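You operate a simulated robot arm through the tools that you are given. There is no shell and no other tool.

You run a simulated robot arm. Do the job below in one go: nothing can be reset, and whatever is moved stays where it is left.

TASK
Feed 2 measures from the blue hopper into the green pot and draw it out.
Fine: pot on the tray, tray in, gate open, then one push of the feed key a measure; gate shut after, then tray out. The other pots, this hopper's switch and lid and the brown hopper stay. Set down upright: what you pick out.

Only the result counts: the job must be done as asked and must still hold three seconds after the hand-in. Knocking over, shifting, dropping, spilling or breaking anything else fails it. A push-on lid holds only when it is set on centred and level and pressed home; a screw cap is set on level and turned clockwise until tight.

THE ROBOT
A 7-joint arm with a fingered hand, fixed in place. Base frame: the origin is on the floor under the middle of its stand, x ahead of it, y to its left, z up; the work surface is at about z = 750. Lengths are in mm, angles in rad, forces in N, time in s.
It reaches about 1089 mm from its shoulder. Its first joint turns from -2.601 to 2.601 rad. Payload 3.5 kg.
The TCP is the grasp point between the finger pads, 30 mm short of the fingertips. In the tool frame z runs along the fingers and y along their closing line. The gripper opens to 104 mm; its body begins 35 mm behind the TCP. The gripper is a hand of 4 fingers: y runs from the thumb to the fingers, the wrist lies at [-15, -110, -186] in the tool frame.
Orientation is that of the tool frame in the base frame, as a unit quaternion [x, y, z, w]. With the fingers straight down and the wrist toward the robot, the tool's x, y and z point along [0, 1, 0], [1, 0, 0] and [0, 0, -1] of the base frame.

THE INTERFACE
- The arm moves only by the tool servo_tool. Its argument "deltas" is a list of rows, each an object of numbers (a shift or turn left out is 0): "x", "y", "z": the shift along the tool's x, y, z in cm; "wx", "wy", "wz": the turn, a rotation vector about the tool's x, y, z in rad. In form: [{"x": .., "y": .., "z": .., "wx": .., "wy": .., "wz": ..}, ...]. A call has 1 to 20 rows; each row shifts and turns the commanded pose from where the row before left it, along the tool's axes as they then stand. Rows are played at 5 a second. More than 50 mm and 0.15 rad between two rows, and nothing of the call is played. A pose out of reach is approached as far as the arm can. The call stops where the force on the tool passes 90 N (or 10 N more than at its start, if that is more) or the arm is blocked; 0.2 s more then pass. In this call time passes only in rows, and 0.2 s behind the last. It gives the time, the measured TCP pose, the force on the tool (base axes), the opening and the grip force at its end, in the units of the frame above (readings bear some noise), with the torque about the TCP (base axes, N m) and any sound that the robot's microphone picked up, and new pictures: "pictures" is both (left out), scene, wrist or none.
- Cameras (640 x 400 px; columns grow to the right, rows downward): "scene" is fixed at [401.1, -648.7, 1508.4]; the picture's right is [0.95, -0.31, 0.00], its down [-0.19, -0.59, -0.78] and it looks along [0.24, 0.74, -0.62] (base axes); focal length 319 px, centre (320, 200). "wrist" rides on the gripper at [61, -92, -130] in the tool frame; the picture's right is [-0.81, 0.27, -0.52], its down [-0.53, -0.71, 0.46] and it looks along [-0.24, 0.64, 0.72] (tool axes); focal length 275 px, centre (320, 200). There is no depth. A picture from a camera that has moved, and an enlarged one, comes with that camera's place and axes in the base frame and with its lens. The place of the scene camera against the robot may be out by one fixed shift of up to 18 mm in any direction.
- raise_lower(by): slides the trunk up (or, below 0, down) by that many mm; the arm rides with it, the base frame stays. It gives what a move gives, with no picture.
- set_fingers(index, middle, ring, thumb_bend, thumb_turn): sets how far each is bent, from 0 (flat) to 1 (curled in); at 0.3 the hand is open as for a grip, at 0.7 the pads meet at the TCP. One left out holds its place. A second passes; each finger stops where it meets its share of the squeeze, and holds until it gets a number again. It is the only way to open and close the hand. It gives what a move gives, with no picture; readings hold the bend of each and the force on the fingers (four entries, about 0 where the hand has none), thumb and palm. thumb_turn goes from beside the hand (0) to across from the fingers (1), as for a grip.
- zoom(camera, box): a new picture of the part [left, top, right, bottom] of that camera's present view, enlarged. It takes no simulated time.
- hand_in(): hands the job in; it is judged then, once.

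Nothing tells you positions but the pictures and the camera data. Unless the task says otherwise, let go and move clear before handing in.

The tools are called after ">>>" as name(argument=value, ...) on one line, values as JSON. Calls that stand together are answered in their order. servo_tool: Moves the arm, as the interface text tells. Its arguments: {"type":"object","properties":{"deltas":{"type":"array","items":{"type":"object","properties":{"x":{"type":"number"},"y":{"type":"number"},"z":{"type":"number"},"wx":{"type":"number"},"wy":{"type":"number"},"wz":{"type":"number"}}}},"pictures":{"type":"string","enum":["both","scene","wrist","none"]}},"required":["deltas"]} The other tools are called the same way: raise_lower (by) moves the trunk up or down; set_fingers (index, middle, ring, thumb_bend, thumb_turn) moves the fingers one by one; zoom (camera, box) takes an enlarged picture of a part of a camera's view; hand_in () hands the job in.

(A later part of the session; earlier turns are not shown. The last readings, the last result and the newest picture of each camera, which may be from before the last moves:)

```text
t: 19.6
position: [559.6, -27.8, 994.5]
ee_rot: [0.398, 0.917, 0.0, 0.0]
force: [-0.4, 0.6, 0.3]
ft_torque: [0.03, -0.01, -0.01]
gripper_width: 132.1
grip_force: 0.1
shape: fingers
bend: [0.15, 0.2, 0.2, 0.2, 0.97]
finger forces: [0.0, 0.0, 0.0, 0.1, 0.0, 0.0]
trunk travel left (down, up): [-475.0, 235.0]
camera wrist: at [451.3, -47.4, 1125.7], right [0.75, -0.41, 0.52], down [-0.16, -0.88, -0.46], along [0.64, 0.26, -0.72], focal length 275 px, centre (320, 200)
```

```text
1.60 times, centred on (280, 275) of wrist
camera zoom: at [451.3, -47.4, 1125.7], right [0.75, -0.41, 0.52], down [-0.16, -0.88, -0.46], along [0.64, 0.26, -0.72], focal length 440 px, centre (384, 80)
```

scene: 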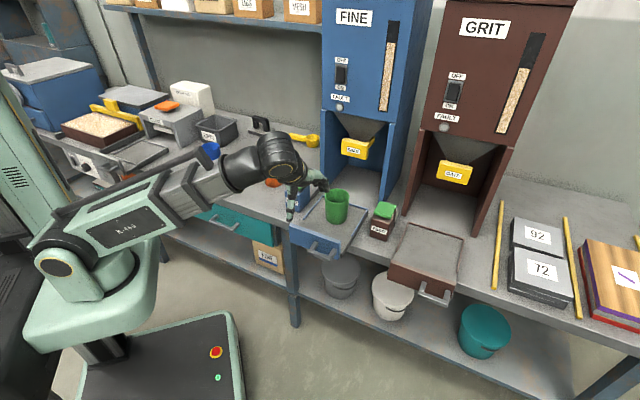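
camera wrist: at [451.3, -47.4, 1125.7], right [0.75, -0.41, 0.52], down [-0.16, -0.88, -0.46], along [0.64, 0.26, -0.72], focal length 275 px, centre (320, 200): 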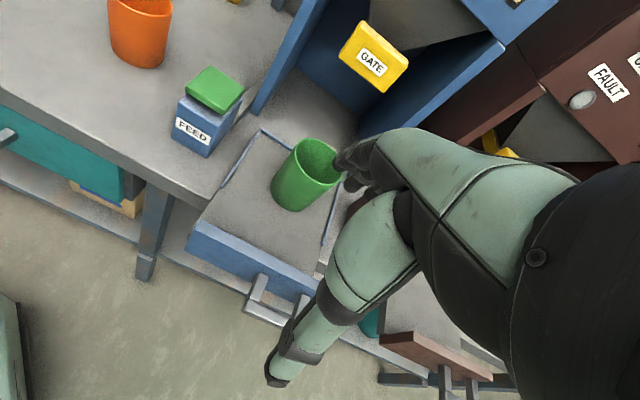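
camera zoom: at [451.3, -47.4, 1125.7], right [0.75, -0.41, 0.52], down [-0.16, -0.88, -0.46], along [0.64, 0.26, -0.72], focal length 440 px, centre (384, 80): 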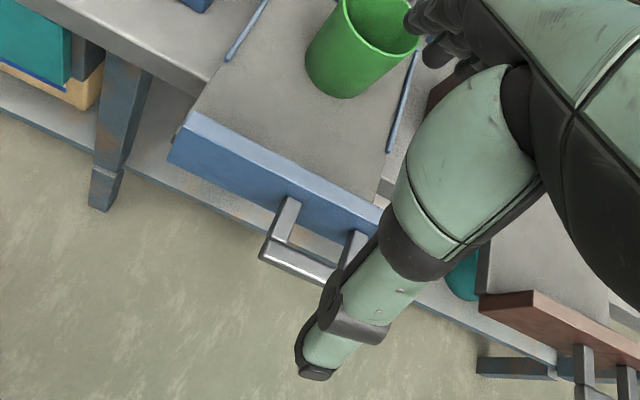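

The wrist and scene rays agree on a tall front panel, with its top at z≈820 and its front at n≈436. The handle sits off-centre to the right, at e≈430–505 and z≈790. I'll shift right for a clear view of the handle.

>>> servo_tool(deltas=[{"x": -4.0}, {"x": -4.0}, {"x": -3.0}, {}], pictures="both")

>>> zoom(camera="wrist", box=[100, 120, 340, 270])

>>> zoom(camera="scene", box=[280, 200, 380, 270])

```text
t: 20.6
position: [634.1, -109.9, 994.3]
ee_rot: [0.399, 0.917, 0.0, -0.001]
force: [0.4, 0.9, -1.2]
ft_torque: [-0.01, 0.03, 0.01]
gripper_width: 131.9
grip_force: 0.0
shape: fingers
bend: [0.15, 0.2, 0.2, 0.2, 0.97]
finger forces: [0.1, 0.0, 0.1, 0.0, 0.0, 0.0]
trunk travel left (down, up): [-475.0, 235.0]
camera wrist: at [525.8, -127.5, 1125.8], right [0.75, -0.41, 0.52], down [-0.16, -0.88, -0.46], along [0.64, 0.26, -0.72], focal length 275 px, centre (320, 200)
```

scene: 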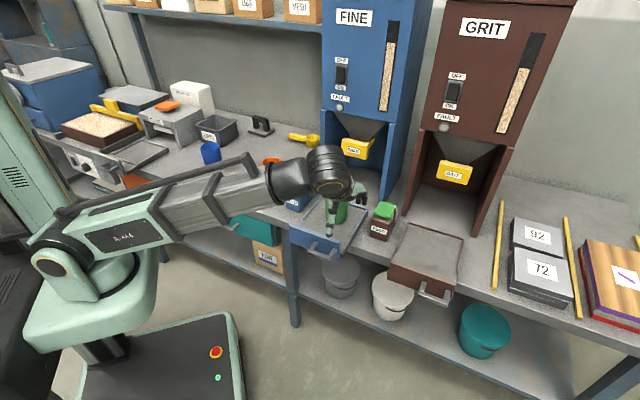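
wrist: 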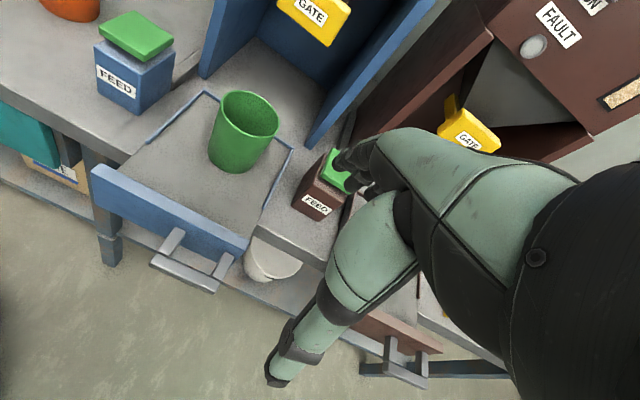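

```text
2.67 times, centred on (220, 195) of wrist
camera zoom: at [525.8, -127.5, 1125.8], right [0.75, -0.41, 0.52], down [-0.16, -0.88, -0.46], along [0.64, 0.26, -0.72], focal length 734 px, centre (587, 213)
```

zoom: 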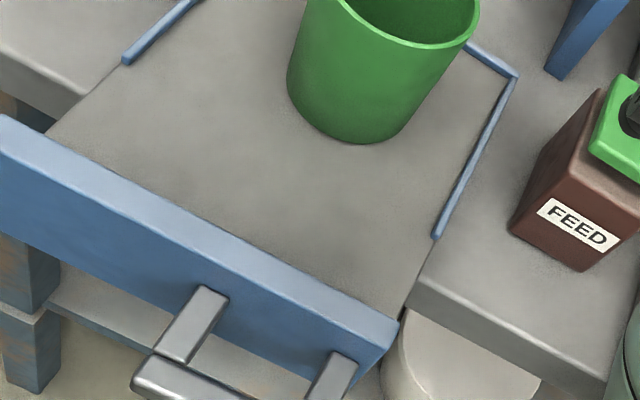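

```text
5.71 times, centred on (330, 235) of scene
camera zoom: at [401.1, -648.7, 1508.4], right [0.95, -0.31, 0.0], down [-0.19, -0.59, -0.78], along [0.24, 0.74, -0.62], focal length 1821 px, centre (263, 0)
```

zoom: 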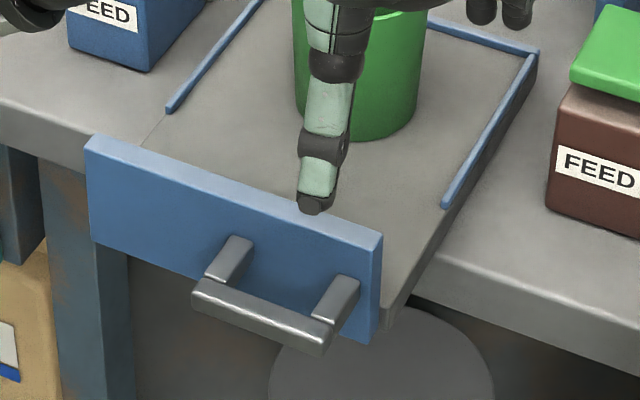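

>>> zoom(camera="wrist", box=[80, 150, 280, 310])

```text
2.50 times, centred on (180, 230) of wrist
camera zoom: at [525.8, -127.5, 1125.8], right [0.75, -0.41, 0.52], down [-0.16, -0.88, -0.46], along [0.64, 0.26, -0.72], focal length 688 px, centre (670, 125)
```

zoom: 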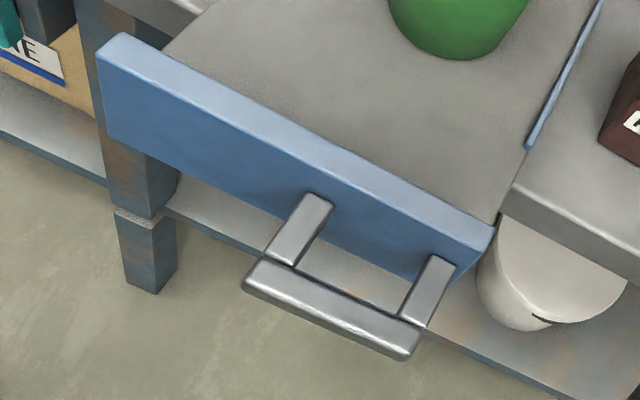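

Now the handle is clear: a bar at n≈377, e≈425–500, z≈797, held by two posts. For the push I'll close the hand into a fist-like shape and press the finger backs against the bar.

>>> set_fingers(index=0.65, middle=0.65, ring=0.65, thumb_bend=0.6)

>>> zoom(camera="scene", box=[290, 140, 390, 220])

>>> zoom(camera="wrist", box=[220, 120, 480, 390])

```text
t: 21.6
position: [633.4, -108.0, 994.1]
ee_rot: [0.4, 0.917, 0.0, 0.0]
force: [0.6, -0.3, 0.1]
ft_torque: [-0.01, 0.01, -0.01]
gripper_width: 20.5
grip_force: 0.1
shape: fingers
bend: [0.65, 0.65, 0.65, 0.6, 0.97]
finger forces: [0.1, 0.0, 0.0, 0.0, 0.0, 0.0]
trunk travel left (down, up): [-475.0, 235.0]
```

```text
5.00 times, centred on (340, 180) of scene
camera zoom: at [401.1, -648.7, 1508.4], right [0.95, -0.31, 0.0], down [-0.19, -0.59, -0.78], along [0.24, 0.74, -0.62], focal length 1593 px, centre (220, 300)
```

zoom: 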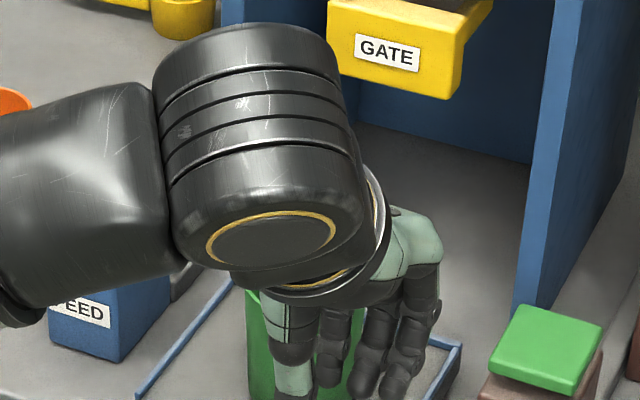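

```text
1.48 times, centred on (350, 255) of wrist
camera zoom: at [525.7, -127.3, 1125.9], right [0.75, -0.41, 0.52], down [-0.16, -0.88, -0.46], along [0.64, 0.26, -0.72], focal length 408 px, centre (276, 118)
```

zoom: 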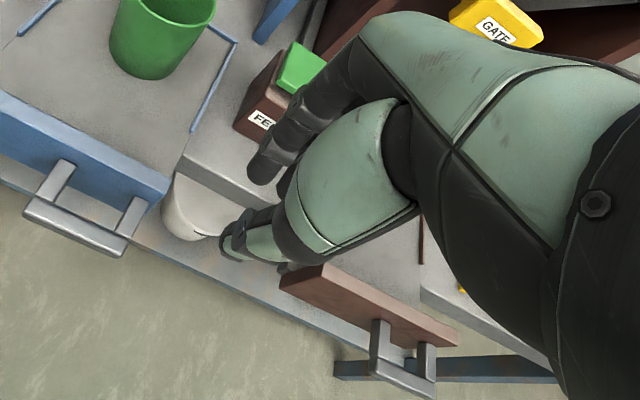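

The fist is formed. I'll position it in front of the handle bar at about n=311, e=463, lowered to z≈812, and square up the yaw.

>>> servo_tool(deltas=[{"x": 3.0, "y": -3.1}, {"x": 2.9, "y": -3.1}, {"wz": -0.033}, {"z": 4.0}, {"z": 4.0}, {"z": 4.0}, {"z": 4.0}, {"z": 2.2}, {}], pictures="both")

>>> zoom(camera="scene", box=[270, 170, 390, 270])

```text
t: 23.6
position: [548.2, -105.4, 812.1]
ee_rot: [0.384, 0.923, 0.0, 0.0]
force: [0.0, -0.2, 0.1]
ft_torque: [0.01, 0.0, 0.02]
gripper_width: 20.4
grip_force: 0.2
shape: fingers
bend: [0.65, 0.65, 0.65, 0.6, 0.97]
finger forces: [0.0, 0.0, 0.0, 0.0, 0.0, 0.0]
trunk travel left (down, up): [-475.0, 235.0]
camera wrist: at [440.2, -128.0, 943.5], right [0.77, -0.38, 0.52], down [-0.13, -0.88, -0.46], along [0.63, 0.28, -0.72], focal length 275 px, centre (320, 200)
```

scene: 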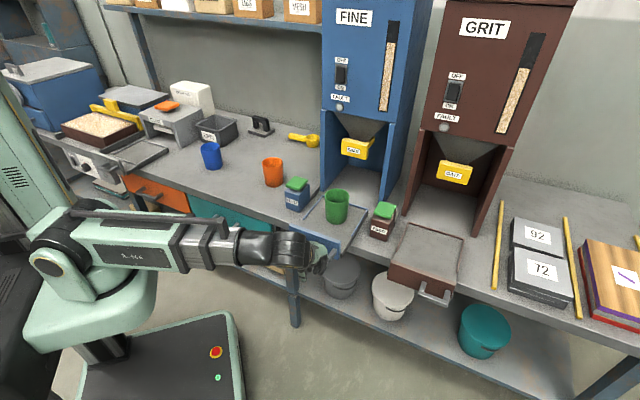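
wrist: 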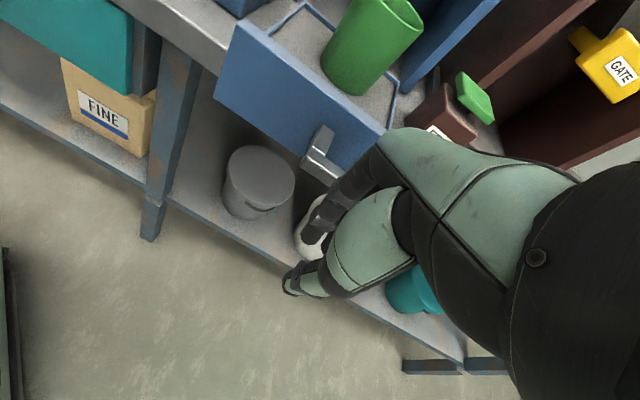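

```text
4.00 times, centred on (330, 220) of scene
camera zoom: at [401.1, -648.7, 1508.4], right [0.95, -0.31, 0.0], down [-0.19, -0.59, -0.78], along [0.24, 0.74, -0.62], focal length 1275 px, centre (280, 120)
```

zoom: 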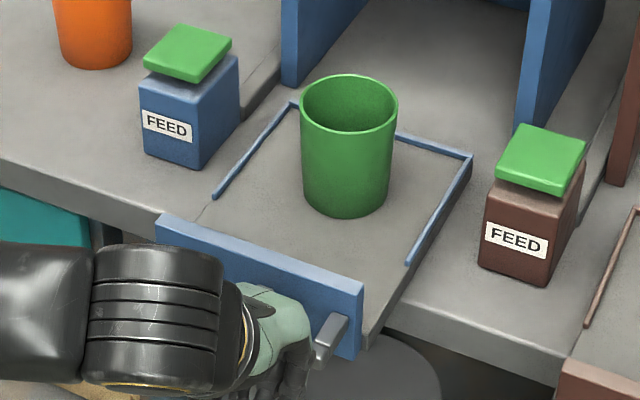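

>>> servo_tool(deltas=[{"y": 1.0}, {"y": 1.0}, {"y": 1.0}, {}], pictures="wrist")

>>> zoom(camera="wrist", box=[220, 60, 460, 300])

```text
t: 24.6
position: [569.4, -83.9, 812.8]
ee_rot: [0.384, 0.923, 0.0, 0.0]
force: [-1.2, -0.6, 0.1]
ft_torque: [0.01, -0.01, -0.03]
gripper_width: 20.3
grip_force: 0.7
shape: fingers
bend: [0.65, 0.66, 0.65, 0.6, 0.97]
finger forces: [0.1, 1.2, 0.0, 0.0, 0.0, 0.1]
trunk travel left (down, up): [-475.0, 235.0]
camera wrist: at [461.9, -107.4, 943.7], right [0.77, -0.38, 0.52], down [-0.13, -0.88, -0.46], along [0.63, 0.28, -0.72], focal length 275 px, centre (320, 200)
```

wrist: 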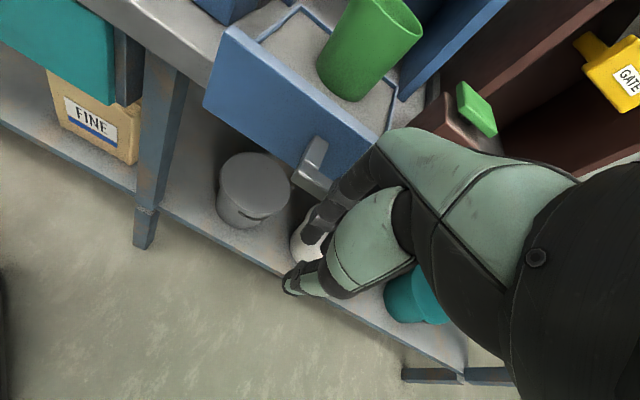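

```text
1.67 times, centred on (340, 180) of wrist
camera zoom: at [461.9, -107.4, 943.7], right [0.77, -0.38, 0.52], down [-0.13, -0.88, -0.46], along [0.63, 0.28, -0.72], focal length 459 px, centre (287, 233)
```

zoom: 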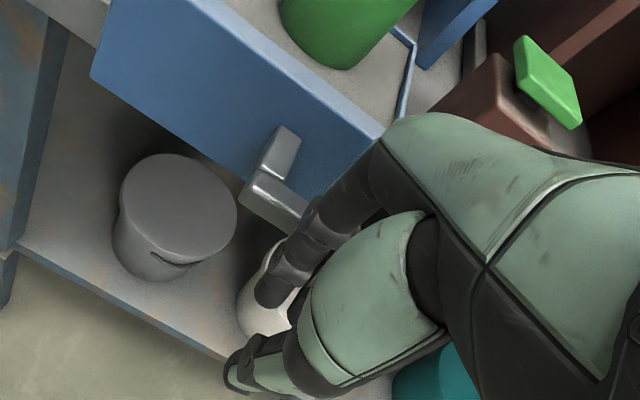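

Contact with the bar has just started. I'll push slowly and check that the tray slides.

>>> servo_tool(deltas=[{"y": 0.5}, {"y": 0.7}, {"y": 0.8}, {"y": 0.8}, {"y": 0.8}], pictures="both")

>>> zoom(camera="scene", box=[270, 170, 390, 270])

```text
t: 25.8
position: [595.5, -59.1, 811.2]
ee_rot: [0.384, 0.923, -0.001, 0.0]
force: [-2.1, -0.2, 1.3]
ft_torque: [0.04, -0.03, -0.02]
gripper_width: 20.2
grip_force: 0.3
shape: fingers
bend: [0.65, 0.66, 0.65, 0.6, 0.97]
finger forces: [0.0, 1.3, 0.1, 0.0, 0.0, 0.0]
trunk travel left (down, up): [-475.0, 235.0]
camera wrist: at [488.0, -82.1, 943.2], right [0.77, -0.38, 0.52], down [-0.13, -0.88, -0.46], along [0.63, 0.28, -0.72], focal length 275 px, centre (320, 200)
```

scene: 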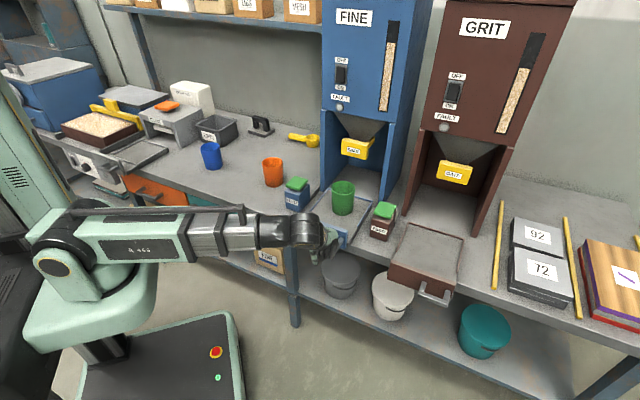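
wrist: 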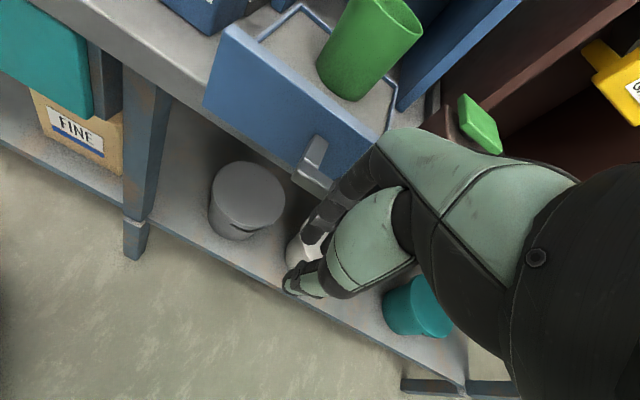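

```text
4.00 times, centred on (330, 220) of scene
camera zoom: at [401.1, -648.7, 1508.4], right [0.95, -0.31, 0.0], down [-0.19, -0.59, -0.78], along [0.24, 0.74, -0.62], focal length 1275 px, centre (280, 120)
```

zoom: 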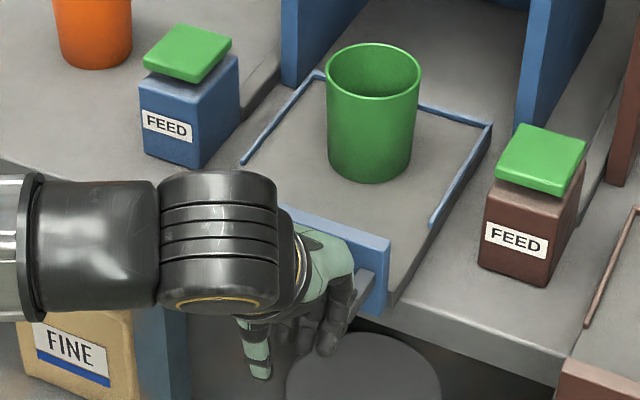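

The tray slides easily at about 2 N and the pot rides along. I'll continue.

>>> servo_tool(deltas=[{"y": 0.9}, {"y": 1.0}, {"y": 1.0}, {"y": 1.0}, {"y": 1.0}, {"y": 1.0}, {"y": 1.0}, {"y": 1.0}, {"y": 1.0}, {"y": 1.0}, {"y": 0.8}, {"y": 0.5}], pictures="both")

>>> zoom(camera="scene", box=[290, 130, 410, 230])

```text
t: 28.4
position: [675.0, 18.5, 813.3]
ee_rot: [0.385, 0.923, 0.0, 0.0]
force: [-0.7, -1.3, 0.5]
ft_torque: [0.0, -0.02, -0.01]
gripper_width: 20.0
grip_force: 0.3
shape: fingers
bend: [0.65, 0.66, 0.65, 0.6, 0.97]
finger forces: [0.1, 1.7, 0.0, 0.0, 0.1, 0.0]
trunk travel left (down, up): [-475.0, 235.0]
camera wrist: at [567.0, -3.9, 944.0], right [0.77, -0.38, 0.52], down [-0.13, -0.88, -0.46], along [0.63, 0.28, -0.72], focal length 275 px, centre (320, 200)
```

scene: 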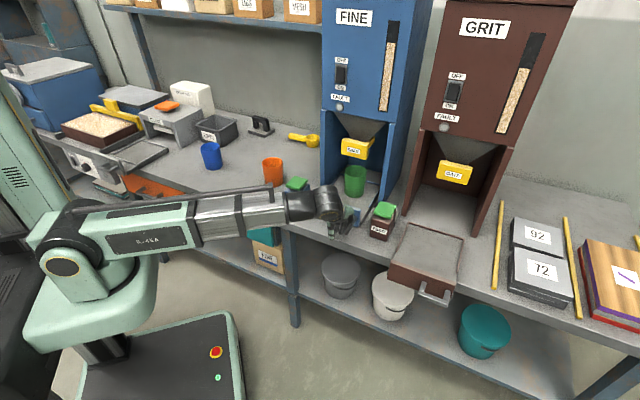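
wrist: 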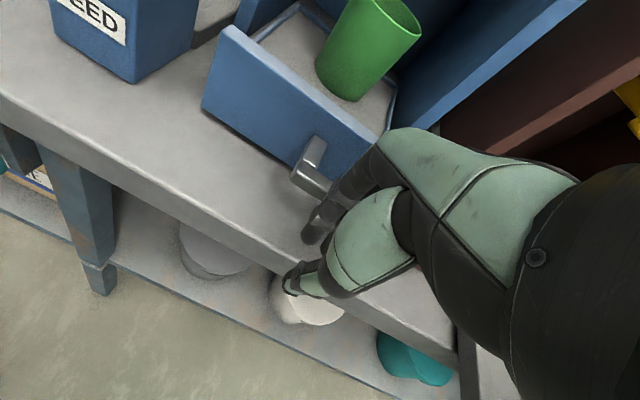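

```text
4.00 times, centred on (350, 180) of scene
camera zoom: at [401.1, -648.7, 1508.4], right [0.95, -0.31, 0.0], down [-0.19, -0.59, -0.78], along [0.24, 0.74, -0.62], focal length 1275 px, centre (200, 280)
```

zoom: 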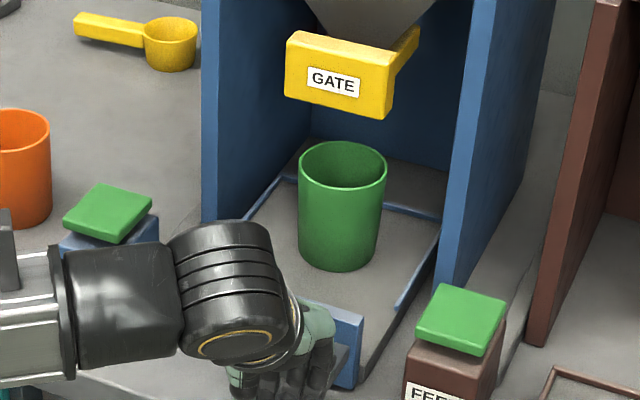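

>>> servo_tool(deltas=[{"y": 0.8}, {"y": 0.9}, {"y": 0.9}, {"y": 0.9}, {"y": 0.9}, {"y": 0.9}, {"y": 0.7}], pictures="both")

>>> zoom(camera="scene", box=[290, 130, 410, 230])

```text
t: 30.0
position: [716.5, 59.9, 811.7]
ee_rot: [0.384, 0.923, 0.0, -0.001]
force: [-3.6, -2.3, 1.3]
ft_torque: [0.04, -0.01, -0.01]
gripper_width: 20.1
grip_force: 1.9
shape: fingers
bend: [0.65, 0.67, 0.65, 0.6, 0.97]
finger forces: [0.0, 3.8, 0.0, 0.0, 0.1, 0.0]
trunk travel left (down, up): [-475.0, 235.0]
camera wrist: at [609.1, 38.8, 943.6], right [0.77, -0.38, 0.52], down [-0.13, -0.88, -0.46], along [0.63, 0.28, -0.72], focal length 275 px, centre (320, 200)
```

scene: 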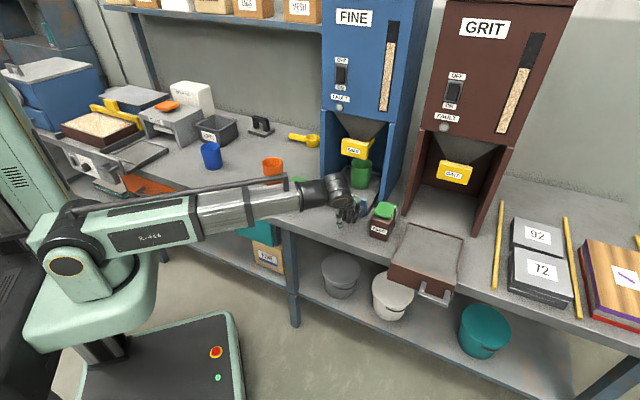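
wrist: 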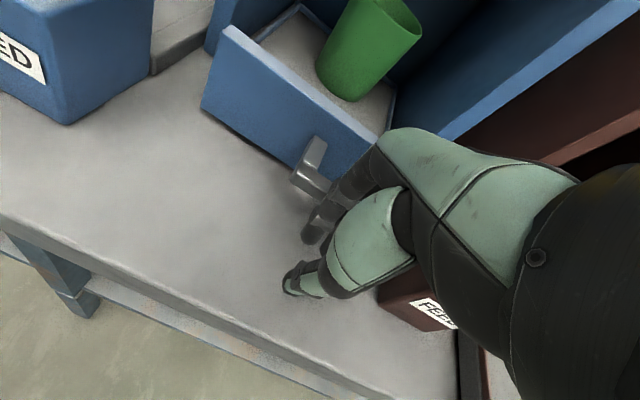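

```text
4.00 times, centred on (350, 180) of scene
camera zoom: at [401.1, -648.7, 1508.4], right [0.95, -0.31, 0.0], down [-0.19, -0.59, -0.78], along [0.24, 0.74, -0.62], focal length 1275 px, centre (200, 280)
```

zoom: 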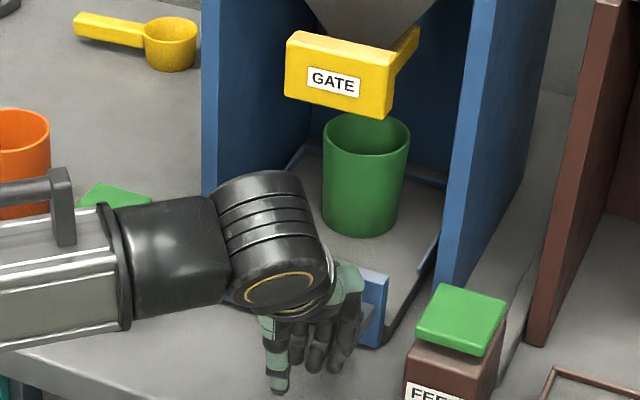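

>>> servo_tool(deltas=[{"y": 0.6}, {"y": 0.6}, {"y": 0.6}], pictures="both")

>>> zoom(camera="scene", box=[290, 130, 410, 230])

```text
t: 30.8
position: [727.9, 70.2, 813.9]
ee_rot: [0.385, 0.923, 0.0, 0.002]
force: [-22.1, -21.7, 9.8]
ft_torque: [-0.08, -0.12, -0.39]
gripper_width: 12.5
grip_force: 15.1
shape: fingers
bend: [0.7, 0.71, 0.71, 0.6, 0.97]
finger forces: [7.4, 11.8, 12.2, 0.0, 0.0, 0.1]
trunk travel left (down, up): [-475.0, 235.0]
camera wrist: at [620.6, 48.8, 944.6], right [0.77, -0.38, 0.52], down [-0.13, -0.88, -0.46], along [0.63, 0.28, -0.72], focal length 275 px, centre (320, 200)
```

scene: 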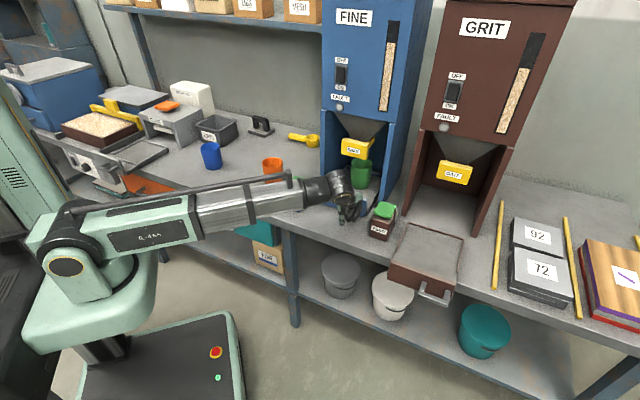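
wrist: 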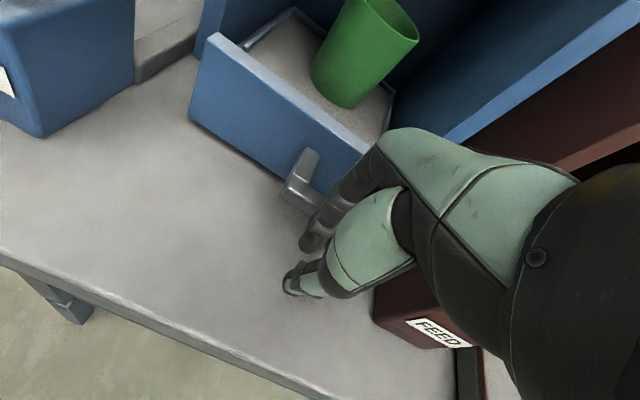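

```text
4.00 times, centred on (350, 180) of scene
camera zoom: at [401.1, -648.7, 1508.4], right [0.95, -0.31, 0.0], down [-0.19, -0.59, -0.78], along [0.24, 0.74, -0.62], focal length 1275 px, centre (200, 280)
```

zoom: 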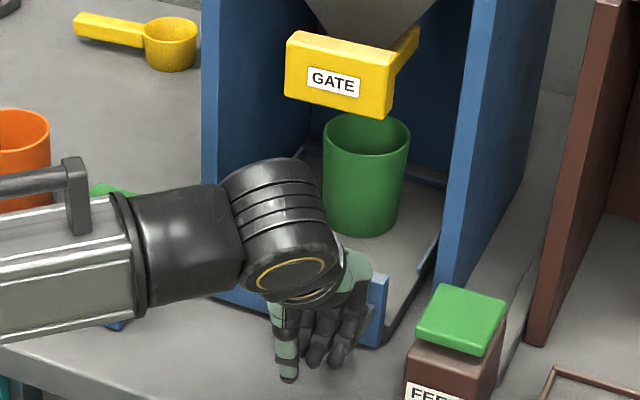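

The tray hit its stop after about 207 mm of travel, with force rising to 31 N and the pot no longer moving. I'll back off, rise, and take a look at the gate and spout.

>>> servo_tool(deltas=[{"y": -1.0}, {"y": -2.0}, {"y": -3.0}, {"y": -4.0}, {"z": -3.0}, {"z": -4.0}, {"z": -4.0}, {"z": -4.0}, {}], pictures="both")

>>> zoom(camera="scene", box=[290, 90, 430, 230])

>>> zoom(camera="wrist", box=[160, 0, 420, 200])

```text
t: 32.8
position: [660.0, 3.0, 963.1]
ee_rot: [0.384, 0.923, 0.0, 0.0]
force: [-0.1, 0.3, -0.5]
ft_torque: [0.0, 0.03, 0.05]
gripper_width: 19.9
grip_force: 0.1
shape: fingers
bend: [0.65, 0.65, 0.65, 0.6, 0.97]
finger forces: [0.1, 0.0, 0.0, 0.0, 0.0, 0.0]
trunk travel left (down, up): [-475.0, 235.0]
camera wrist: at [552.5, -18.4, 1094.6], right [0.77, -0.38, 0.52], down [-0.13, -0.88, -0.46], along [0.63, 0.28, -0.72], focal length 275 px, centre (320, 200)
```

scene: 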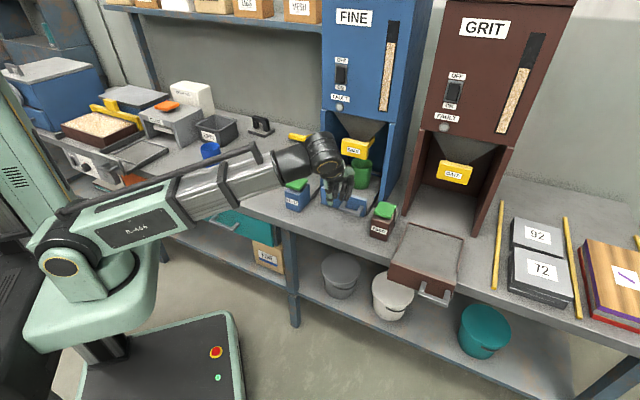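
wrist: 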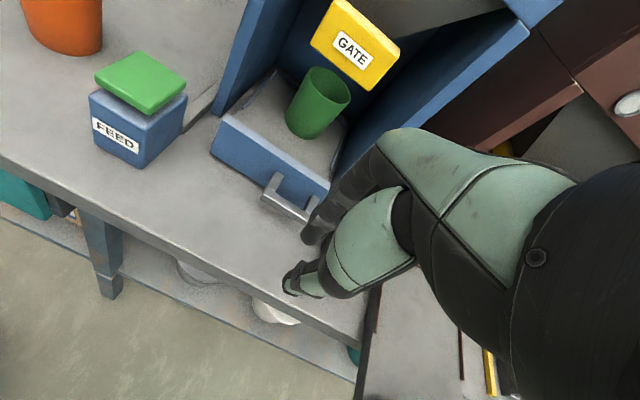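

```text
2.86 times, centred on (360, 160) of scene
camera zoom: at [401.1, -648.7, 1508.4], right [0.95, -0.31, 0.0], down [-0.19, -0.59, -0.78], along [0.24, 0.74, -0.62], focal length 910 px, centre (206, 314)
```

zoom: 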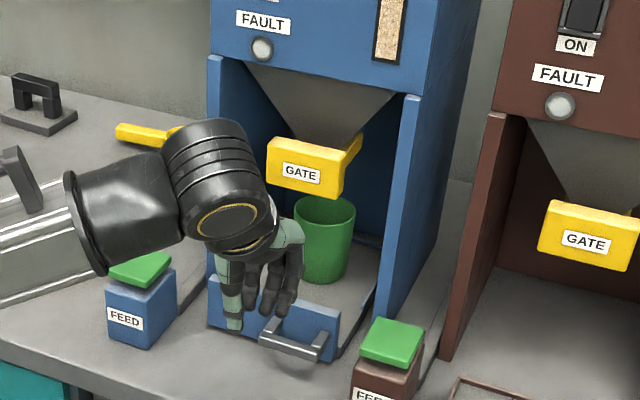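

```text
2.00 times, centred on (290, 100) of wrist
camera zoom: at [552.5, -18.4, 1094.6], right [0.77, -0.38, 0.52], down [-0.13, -0.88, -0.46], along [0.63, 0.28, -0.72], focal length 551 px, centre (380, 400)
```

zoom: 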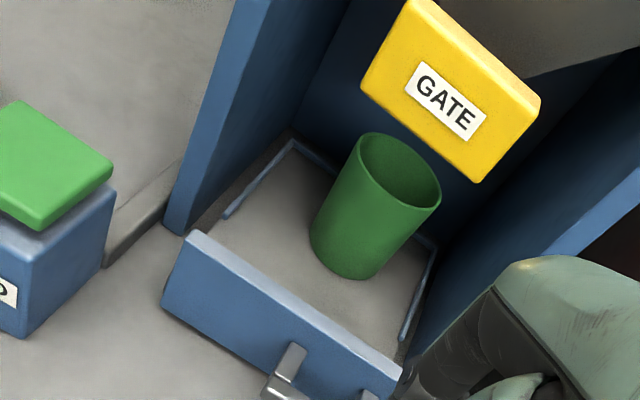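

The tray is in, with its panel at n≈640 and the pot at about n≈785, e≈428. The gate block spans e 376–464 and z 936–985, with its front face at n≈721. I'll pitch the hand forward to look up under the spout and prepare a front grip on the gate.

>>> servo_tool(deltas=[{"y": -3.0, "wx": -0.1}, {"wx": -0.15}, {"wx": -0.15}, {"wx": -0.15}, {"wx": -0.15}, {"wx": -0.1}, {}], pictures="both")

```text
t: 34.4
position: [638.1, -17.8, 962.6]
ee_rot: [0.353, 0.85, 0.361, 0.149]
force: [1.0, 0.1, 0.1]
ft_torque: [-0.01, 0.03, -0.03]
gripper_width: 19.8
grip_force: 0.0
shape: fingers
bend: [0.65, 0.65, 0.65, 0.6, 0.97]
finger forces: [0.0, 0.1, 0.0, 0.0, 0.0, 0.1]
trunk travel left (down, up): [-475.0, 235.0]
camera wrist: at [483.8, -86.4, 988.0], right [0.44, -0.7, 0.56], down [0.26, -0.5, -0.83], along [0.86, 0.51, -0.04], focal length 275 px, centre (320, 200)
```

scene: 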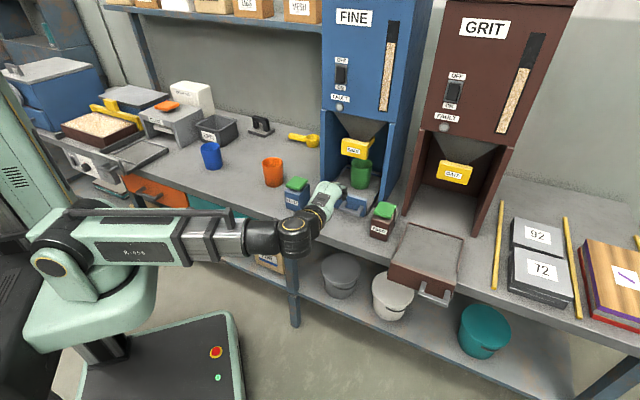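
wrist: 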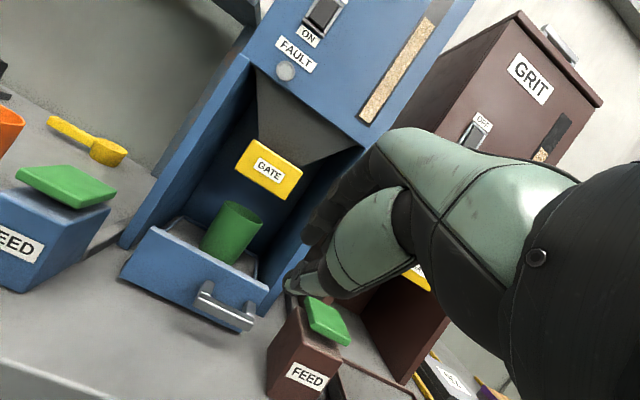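

>>> zoom(camera="wrist", box=[160, 60, 360, 280])

>>> zoom(camera="wrist", box=[220, 100, 320, 220])

```text
1.82 times, centred on (260, 170) of wrist
camera zoom: at [483.8, -86.4, 988.0], right [0.44, -0.7, 0.56], down [0.26, -0.5, -0.83], along [0.86, 0.51, -0.04], focal length 500 px, centre (429, 254)
```

zoom: 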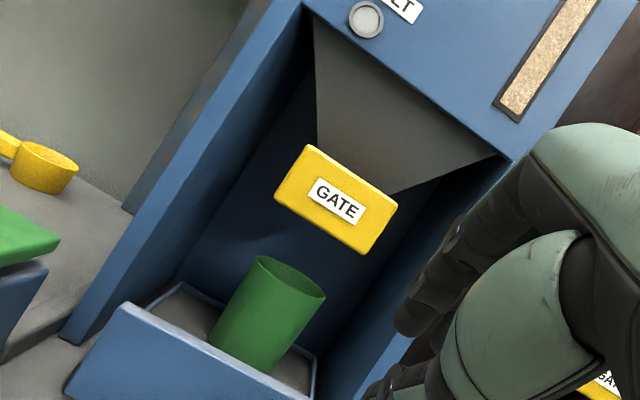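

```text
3.33 times, centred on (270, 160) of wrist
camera zoom: at [483.8, -86.4, 988.0], right [0.44, -0.7, 0.56], down [0.26, -0.5, -0.83], along [0.86, 0.51, -0.04], focal length 918 px, centre (487, 333)
```

zoom: 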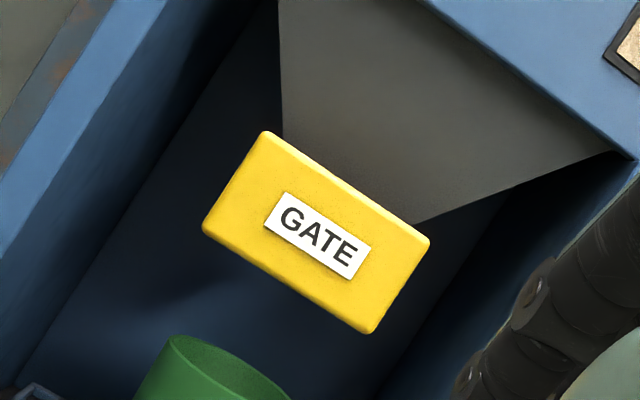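

The spout is hidden behind the gate block. I'll lower the hand and pitch up a bit more so the wrist camera sees the underside of the gate and spout.

>>> servo_tool(deltas=[{"y": -2.9, "z": 2.8}, {"y": -2.9, "z": 2.8}, {"y": -2.9, "z": 2.8}, {"y": -2.8, "z": 2.7}, {"wx": -0.15}, {"wx": -0.15}, {}], pictures="both")

>>> zoom(camera="wrist", box=[120, 60, 380, 280])

```text
t: 36.0
position: [637.9, -18.6, 803.4]
ee_rot: [0.327, 0.787, 0.483, 0.201]
force: [-0.2, 0.8, 0.0]
ft_torque: [-0.02, -0.01, -0.01]
gripper_width: 19.8
grip_force: 0.0
shape: fingers
bend: [0.65, 0.65, 0.65, 0.6, 0.97]
finger forces: [0.0, 0.0, 0.0, 0.0, 0.1, 0.0]
trunk travel left (down, up): [-475.0, 235.0]
camera wrist: at [483.6, -87.3, 780.7], right [0.33, -0.81, 0.48], down [0.43, -0.32, -0.84], along [0.84, 0.49, 0.25], focal length 275 px, centre (320, 200)
```

scene: 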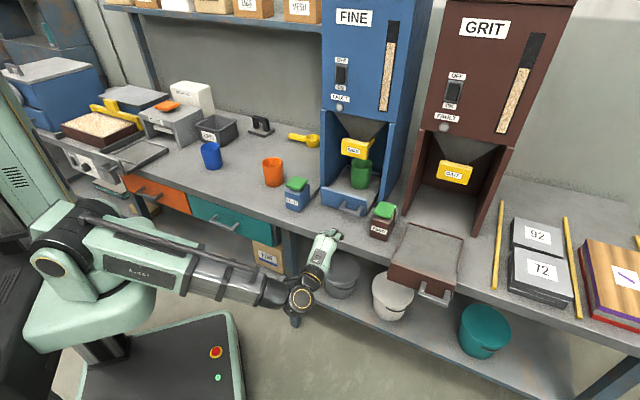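
wrist: 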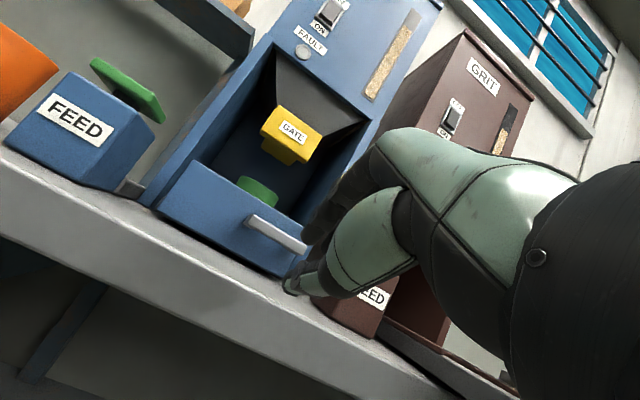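

```text
1.82 times, centred on (250, 170) of wrist
camera zoom: at [483.6, -87.3, 780.7], right [0.33, -0.81, 0.48], down [0.43, -0.32, -0.84], along [0.84, 0.49, 0.25], focal length 500 px, centre (447, 254)
```

zoom: 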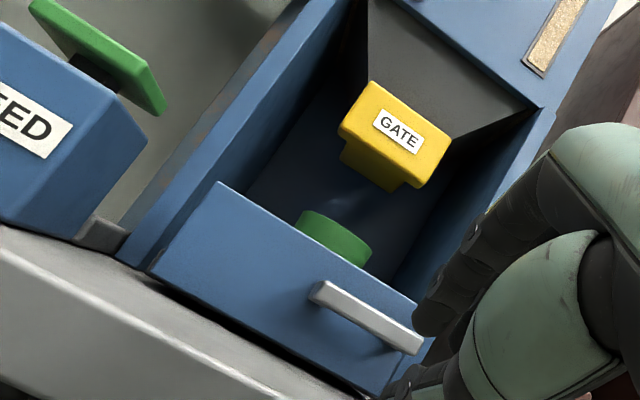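

>>> zoom(camera="wrist", box=[220, 80, 340, 190])

>>> zoom(camera="scene", box=[310, 100, 410, 220])

>>> zoom(camera="scene", box=[300, 0, 440, 120])

```text
3.64 times, centred on (280, 135) of wrist
camera zoom: at [483.6, -87.3, 780.7], right [0.33, -0.81, 0.48], down [0.43, -0.32, -0.84], along [0.84, 0.49, 0.25], focal length 1001 px, centre (466, 436)
```

zoom: 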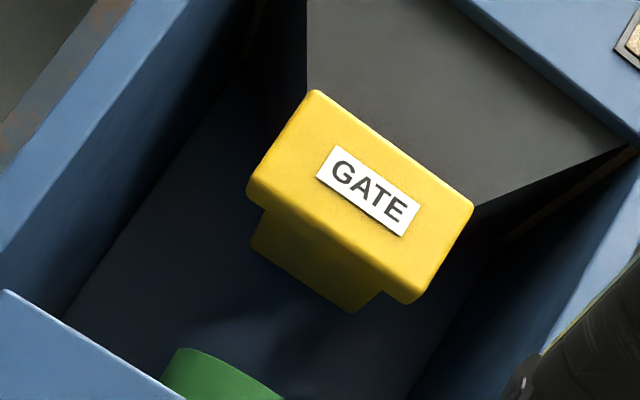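

```text
3.33 times, centred on (360, 160) of scene
camera zoom: at [401.1, -648.7, 1508.4], right [0.95, -0.31, 0.0], down [-0.19, -0.59, -0.78], along [0.24, 0.74, -0.62], focal length 1062 px, centre (187, 333)
```

zoom: 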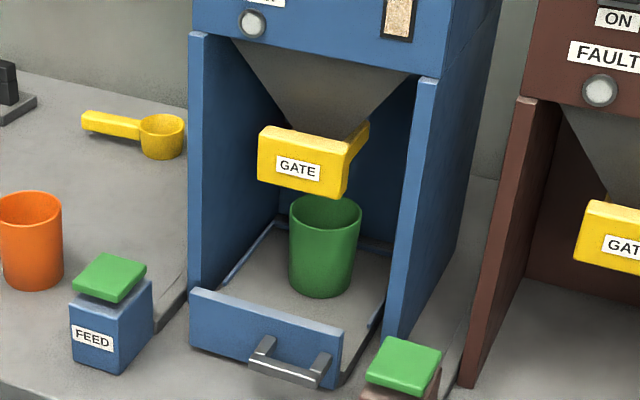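

```text
3.33 times, centred on (370, 60) of scene
camera zoom: at [401.1, -648.7, 1508.4], right [0.95, -0.31, 0.0], down [-0.19, -0.59, -0.78], along [0.24, 0.74, -0.62], focal length 1062 px, centre (153, 667)
```

zoom: 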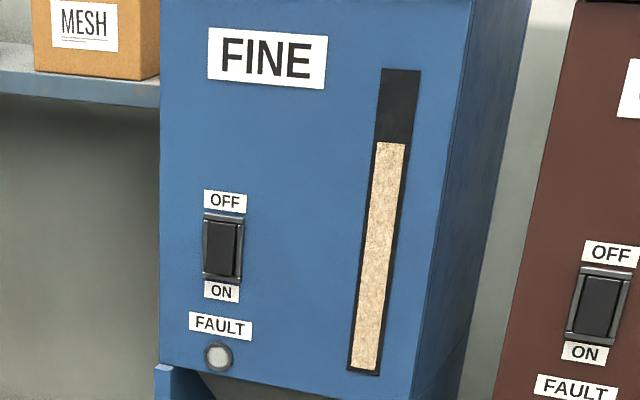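

From below I can see the gate's slide plate running back from the block, at e≈388–454 and ending near n≈830. I need the funnel neck position more exactly, so I'll zoom in further.

>>> zoom(camera="scene", box=[325, 100, 395, 165])

>>> zoom(camera="scene", box=[360, 0, 460, 120])

```text
6.15 times, centred on (360, 132) of scene
camera zoom: at [401.1, -648.7, 1508.4], right [0.95, -0.31, 0.0], down [-0.19, -0.59, -0.78], along [0.24, 0.74, -0.62], focal length 1961 px, centre (74, 615)
```

zoom: 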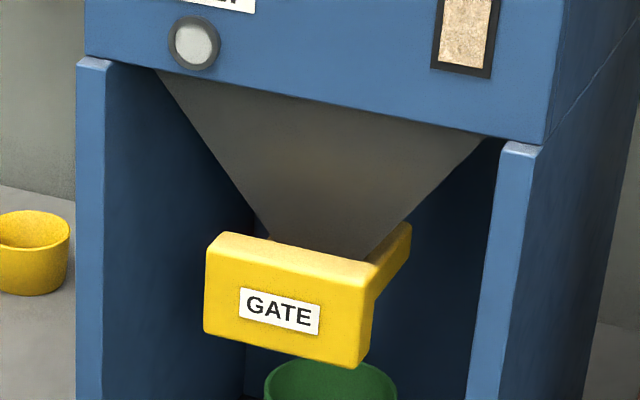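

```text
3.33 times, centred on (410, 60) of scene
camera zoom: at [401.1, -648.7, 1508.4], right [0.95, -0.31, 0.0], down [-0.19, -0.59, -0.78], along [0.24, 0.74, -0.62], focal length 1062 px, centre (20, 667)
```

zoom: 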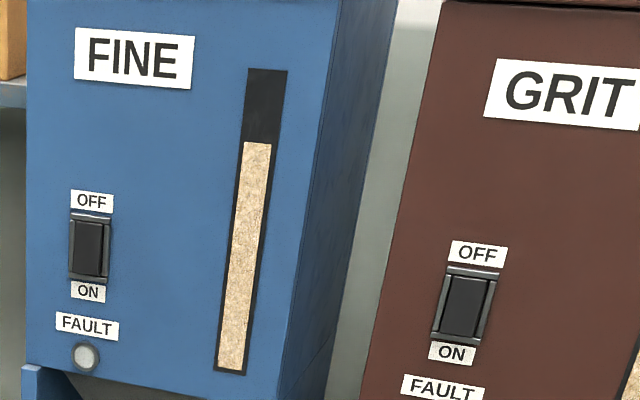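

The funnel neck appears to start at about n≈777, with the plate ending near n≈830, so the spout sits roughly at the pot's place. I'll check it from below once the gate is open. Next I'll set up the gate grip, with fingers above the block, thumb below, and the hand nearly horizontal.

>>> servo_tool(deltas=[{"x": 1.4, "y": 3.5, "z": -1.78}, {"x": 1.4, "y": 3.5, "z": -1.78}, {"x": 1.4, "y": 3.5, "z": -1.78}, {"x": 1.4, "y": 3.5, "z": -1.78}, {"wx": -0.15}, {"wx": -0.15}, {"y": 0.5, "z": 2.95}, {"y": 0.5, "z": 2.95}, {}], pictures="none")

>>> set_fingers(index=0.42, middle=0.42, ring=0.42, thumb_bend=0.42)

>>> servo_tool(deltas=[{}], pictures="both")

```text
t: 38.0
position: [640.9, 64.0, 958.8]
ee_rot: [0.293, 0.707, 0.594, 0.247]
force: [0.5, -0.4, 0.1]
ft_torque: [0.0, -0.04, 0.0]
gripper_width: 19.7
grip_force: 0.1
shape: fingers
bend: [0.65, 0.65, 0.65, 0.6, 0.97]
finger forces: [0.0, 0.0, 0.0, 0.1, 0.0, 0.0]
trunk travel left (down, up): [-475.0, 235.0]
```

```text
t: 39.0
position: [642.5, 64.6, 958.0]
ee_rot: [0.294, 0.706, 0.595, 0.248]
force: [-0.2, -1.2, 0.1]
ft_torque: [-0.04, 0.01, 0.01]
gripper_width: 72.3
grip_force: 0.0
shape: fingers
bend: [0.42, 0.42, 0.42, 0.42, 0.97]
finger forces: [0.0, 0.0, 0.0, 0.0, 0.1, 0.0]
trunk travel left (down, up): [-475.0, 235.0]
```

```text
t: 39.4
position: [639.2, 64.1, 958.5]
ee_rot: [0.293, 0.707, 0.595, 0.247]
force: [-0.1, -0.6, -0.1]
ft_torque: [0.04, -0.01, 0.0]
gripper_width: 72.3
grip_force: 0.0
shape: fingers
bend: [0.42, 0.42, 0.42, 0.42, 0.97]
finger forces: [0.1, 0.0, 0.0, 0.0, 0.0, 0.0]
trunk travel left (down, up): [-475.0, 235.0]
camera wrist: at [496.0, 5.1, 891.3], right [0.24, -0.9, 0.36], down [0.61, -0.15, -0.78], along [0.76, 0.41, 0.51], focal length 275 px, centre (320, 200)
```

scene: 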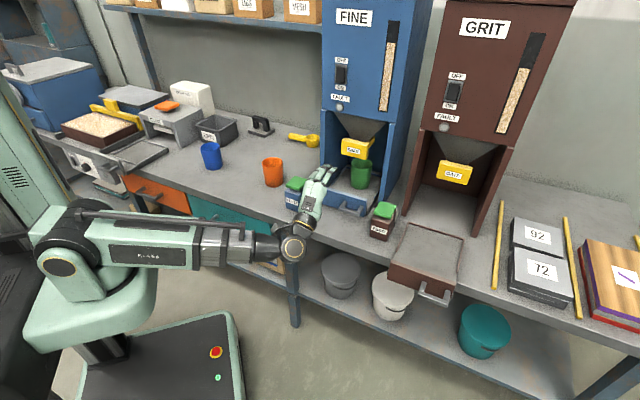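
wrist: 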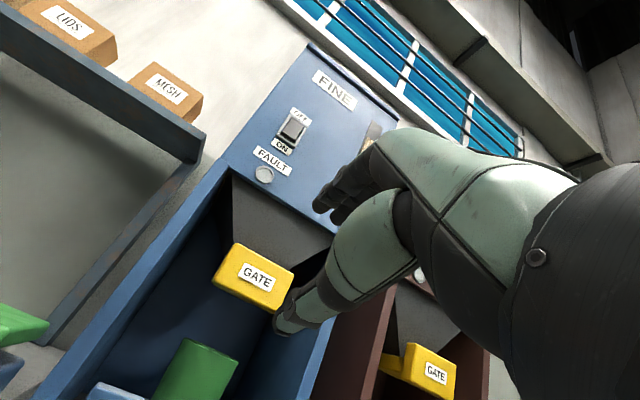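

>>> zoom(camera="wrist", box=[190, 170, 350, 350])

>>> zoom(camera="scene", box=[280, 110, 400, 230])

```text
2.22 times, centred on (270, 260) of wrist
camera zoom: at [496.0, 5.1, 891.3], right [0.24, -0.9, 0.36], down [0.61, -0.15, -0.78], along [0.76, 0.41, 0.51], focal length 612 px, centre (431, 67)
```

zoom: 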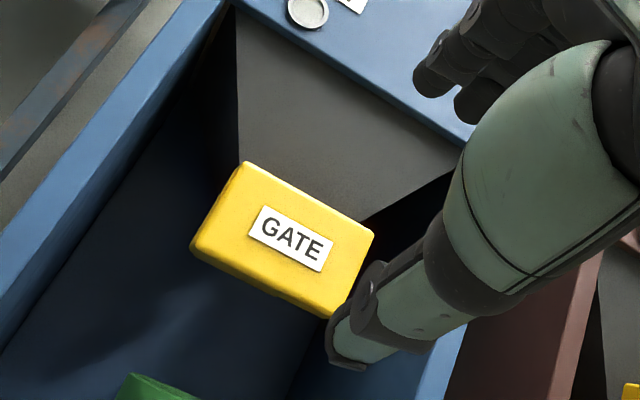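

```text
3.33 times, centred on (340, 170) of scene
camera zoom: at [401.1, -648.7, 1508.4], right [0.95, -0.31, 0.0], down [-0.19, -0.59, -0.78], along [0.24, 0.74, -0.62], focal length 1062 px, centre (253, 300)
```

zoom: 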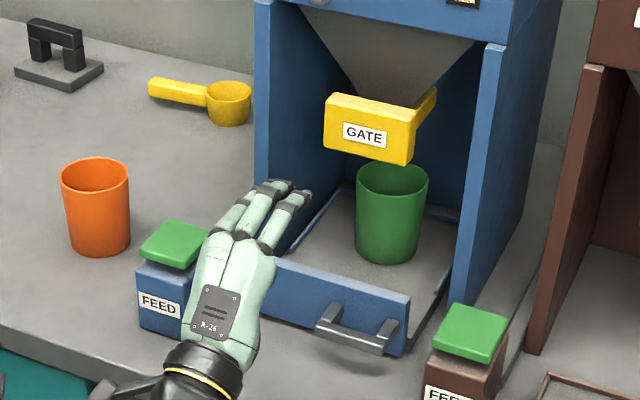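

The block's centre is about (e≈420, z≈963). I'll advance toward it with the fingers level.

>>> servo_tool(deltas=[{"y": 0.7, "z": 3.5}, {"y": 0.7, "z": 3.5}, {"y": 0.7, "z": 3.5}, {"y": 0.7, "z": 3.5}, {}], pictures="both")

>>> zoom(camera="wrist", box=[190, 100, 430, 350])

>>> zoom(camera="scene", box=[290, 90, 410, 210])

```text
t: 40.6
position: [744.7, 164.3, 961.2]
ee_rot: [0.293, 0.706, 0.596, 0.247]
force: [0.4, -0.3, 0.2]
ft_torque: [0.02, -0.01, 0.02]
gripper_width: 72.3
grip_force: 0.1
shape: fingers
bend: [0.42, 0.42, 0.42, 0.42, 0.97]
finger forces: [0.0, 0.1, 0.1, 0.0, 0.1, 0.0]
trunk travel left (down, up): [-475.0, 235.0]
camera wrist: at [599.4, 105.5, 893.7], right [0.24, -0.9, 0.36], down [0.61, -0.15, -0.78], along [0.76, 0.41, 0.51], focal length 275 px, centre (320, 200)
```

scene: 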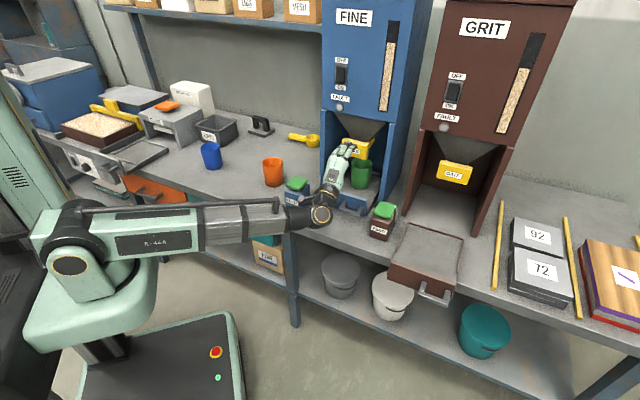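
wrist: 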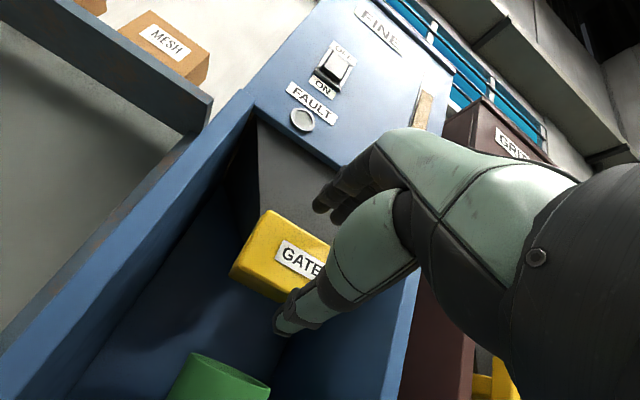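

```text
1.60 times, centred on (310, 225) of wrist
camera zoom: at [599.4, 105.5, 893.7], right [0.24, -0.9, 0.36], down [0.61, -0.15, -0.78], along [0.76, 0.41, 0.51], focal length 440 px, centre (336, 160)
```

zoom: 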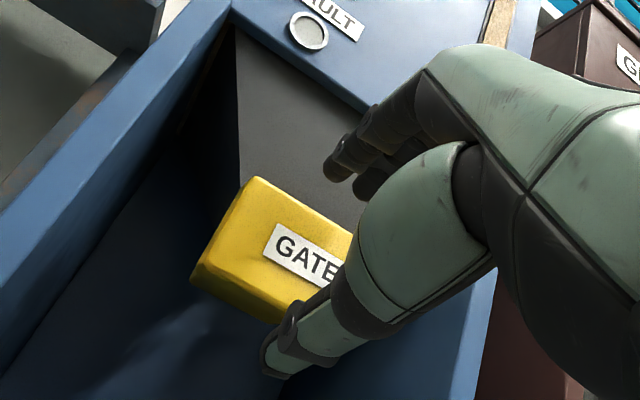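

```text
3.33 times, centred on (350, 150) of scene
camera zoom: at [401.1, -648.7, 1508.4], right [0.95, -0.31, 0.0], down [-0.19, -0.59, -0.78], along [0.24, 0.74, -0.62], focal length 1062 px, centre (220, 367)
```

zoom: 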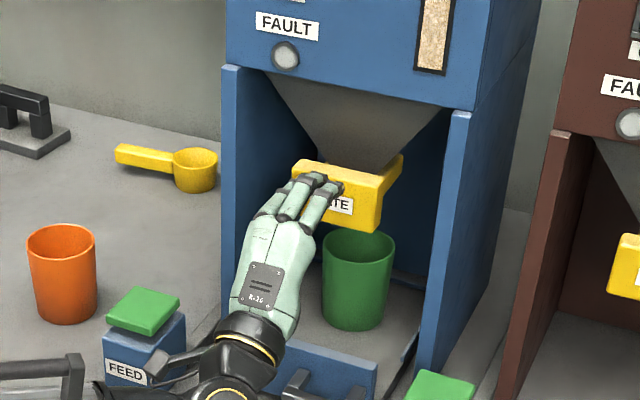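

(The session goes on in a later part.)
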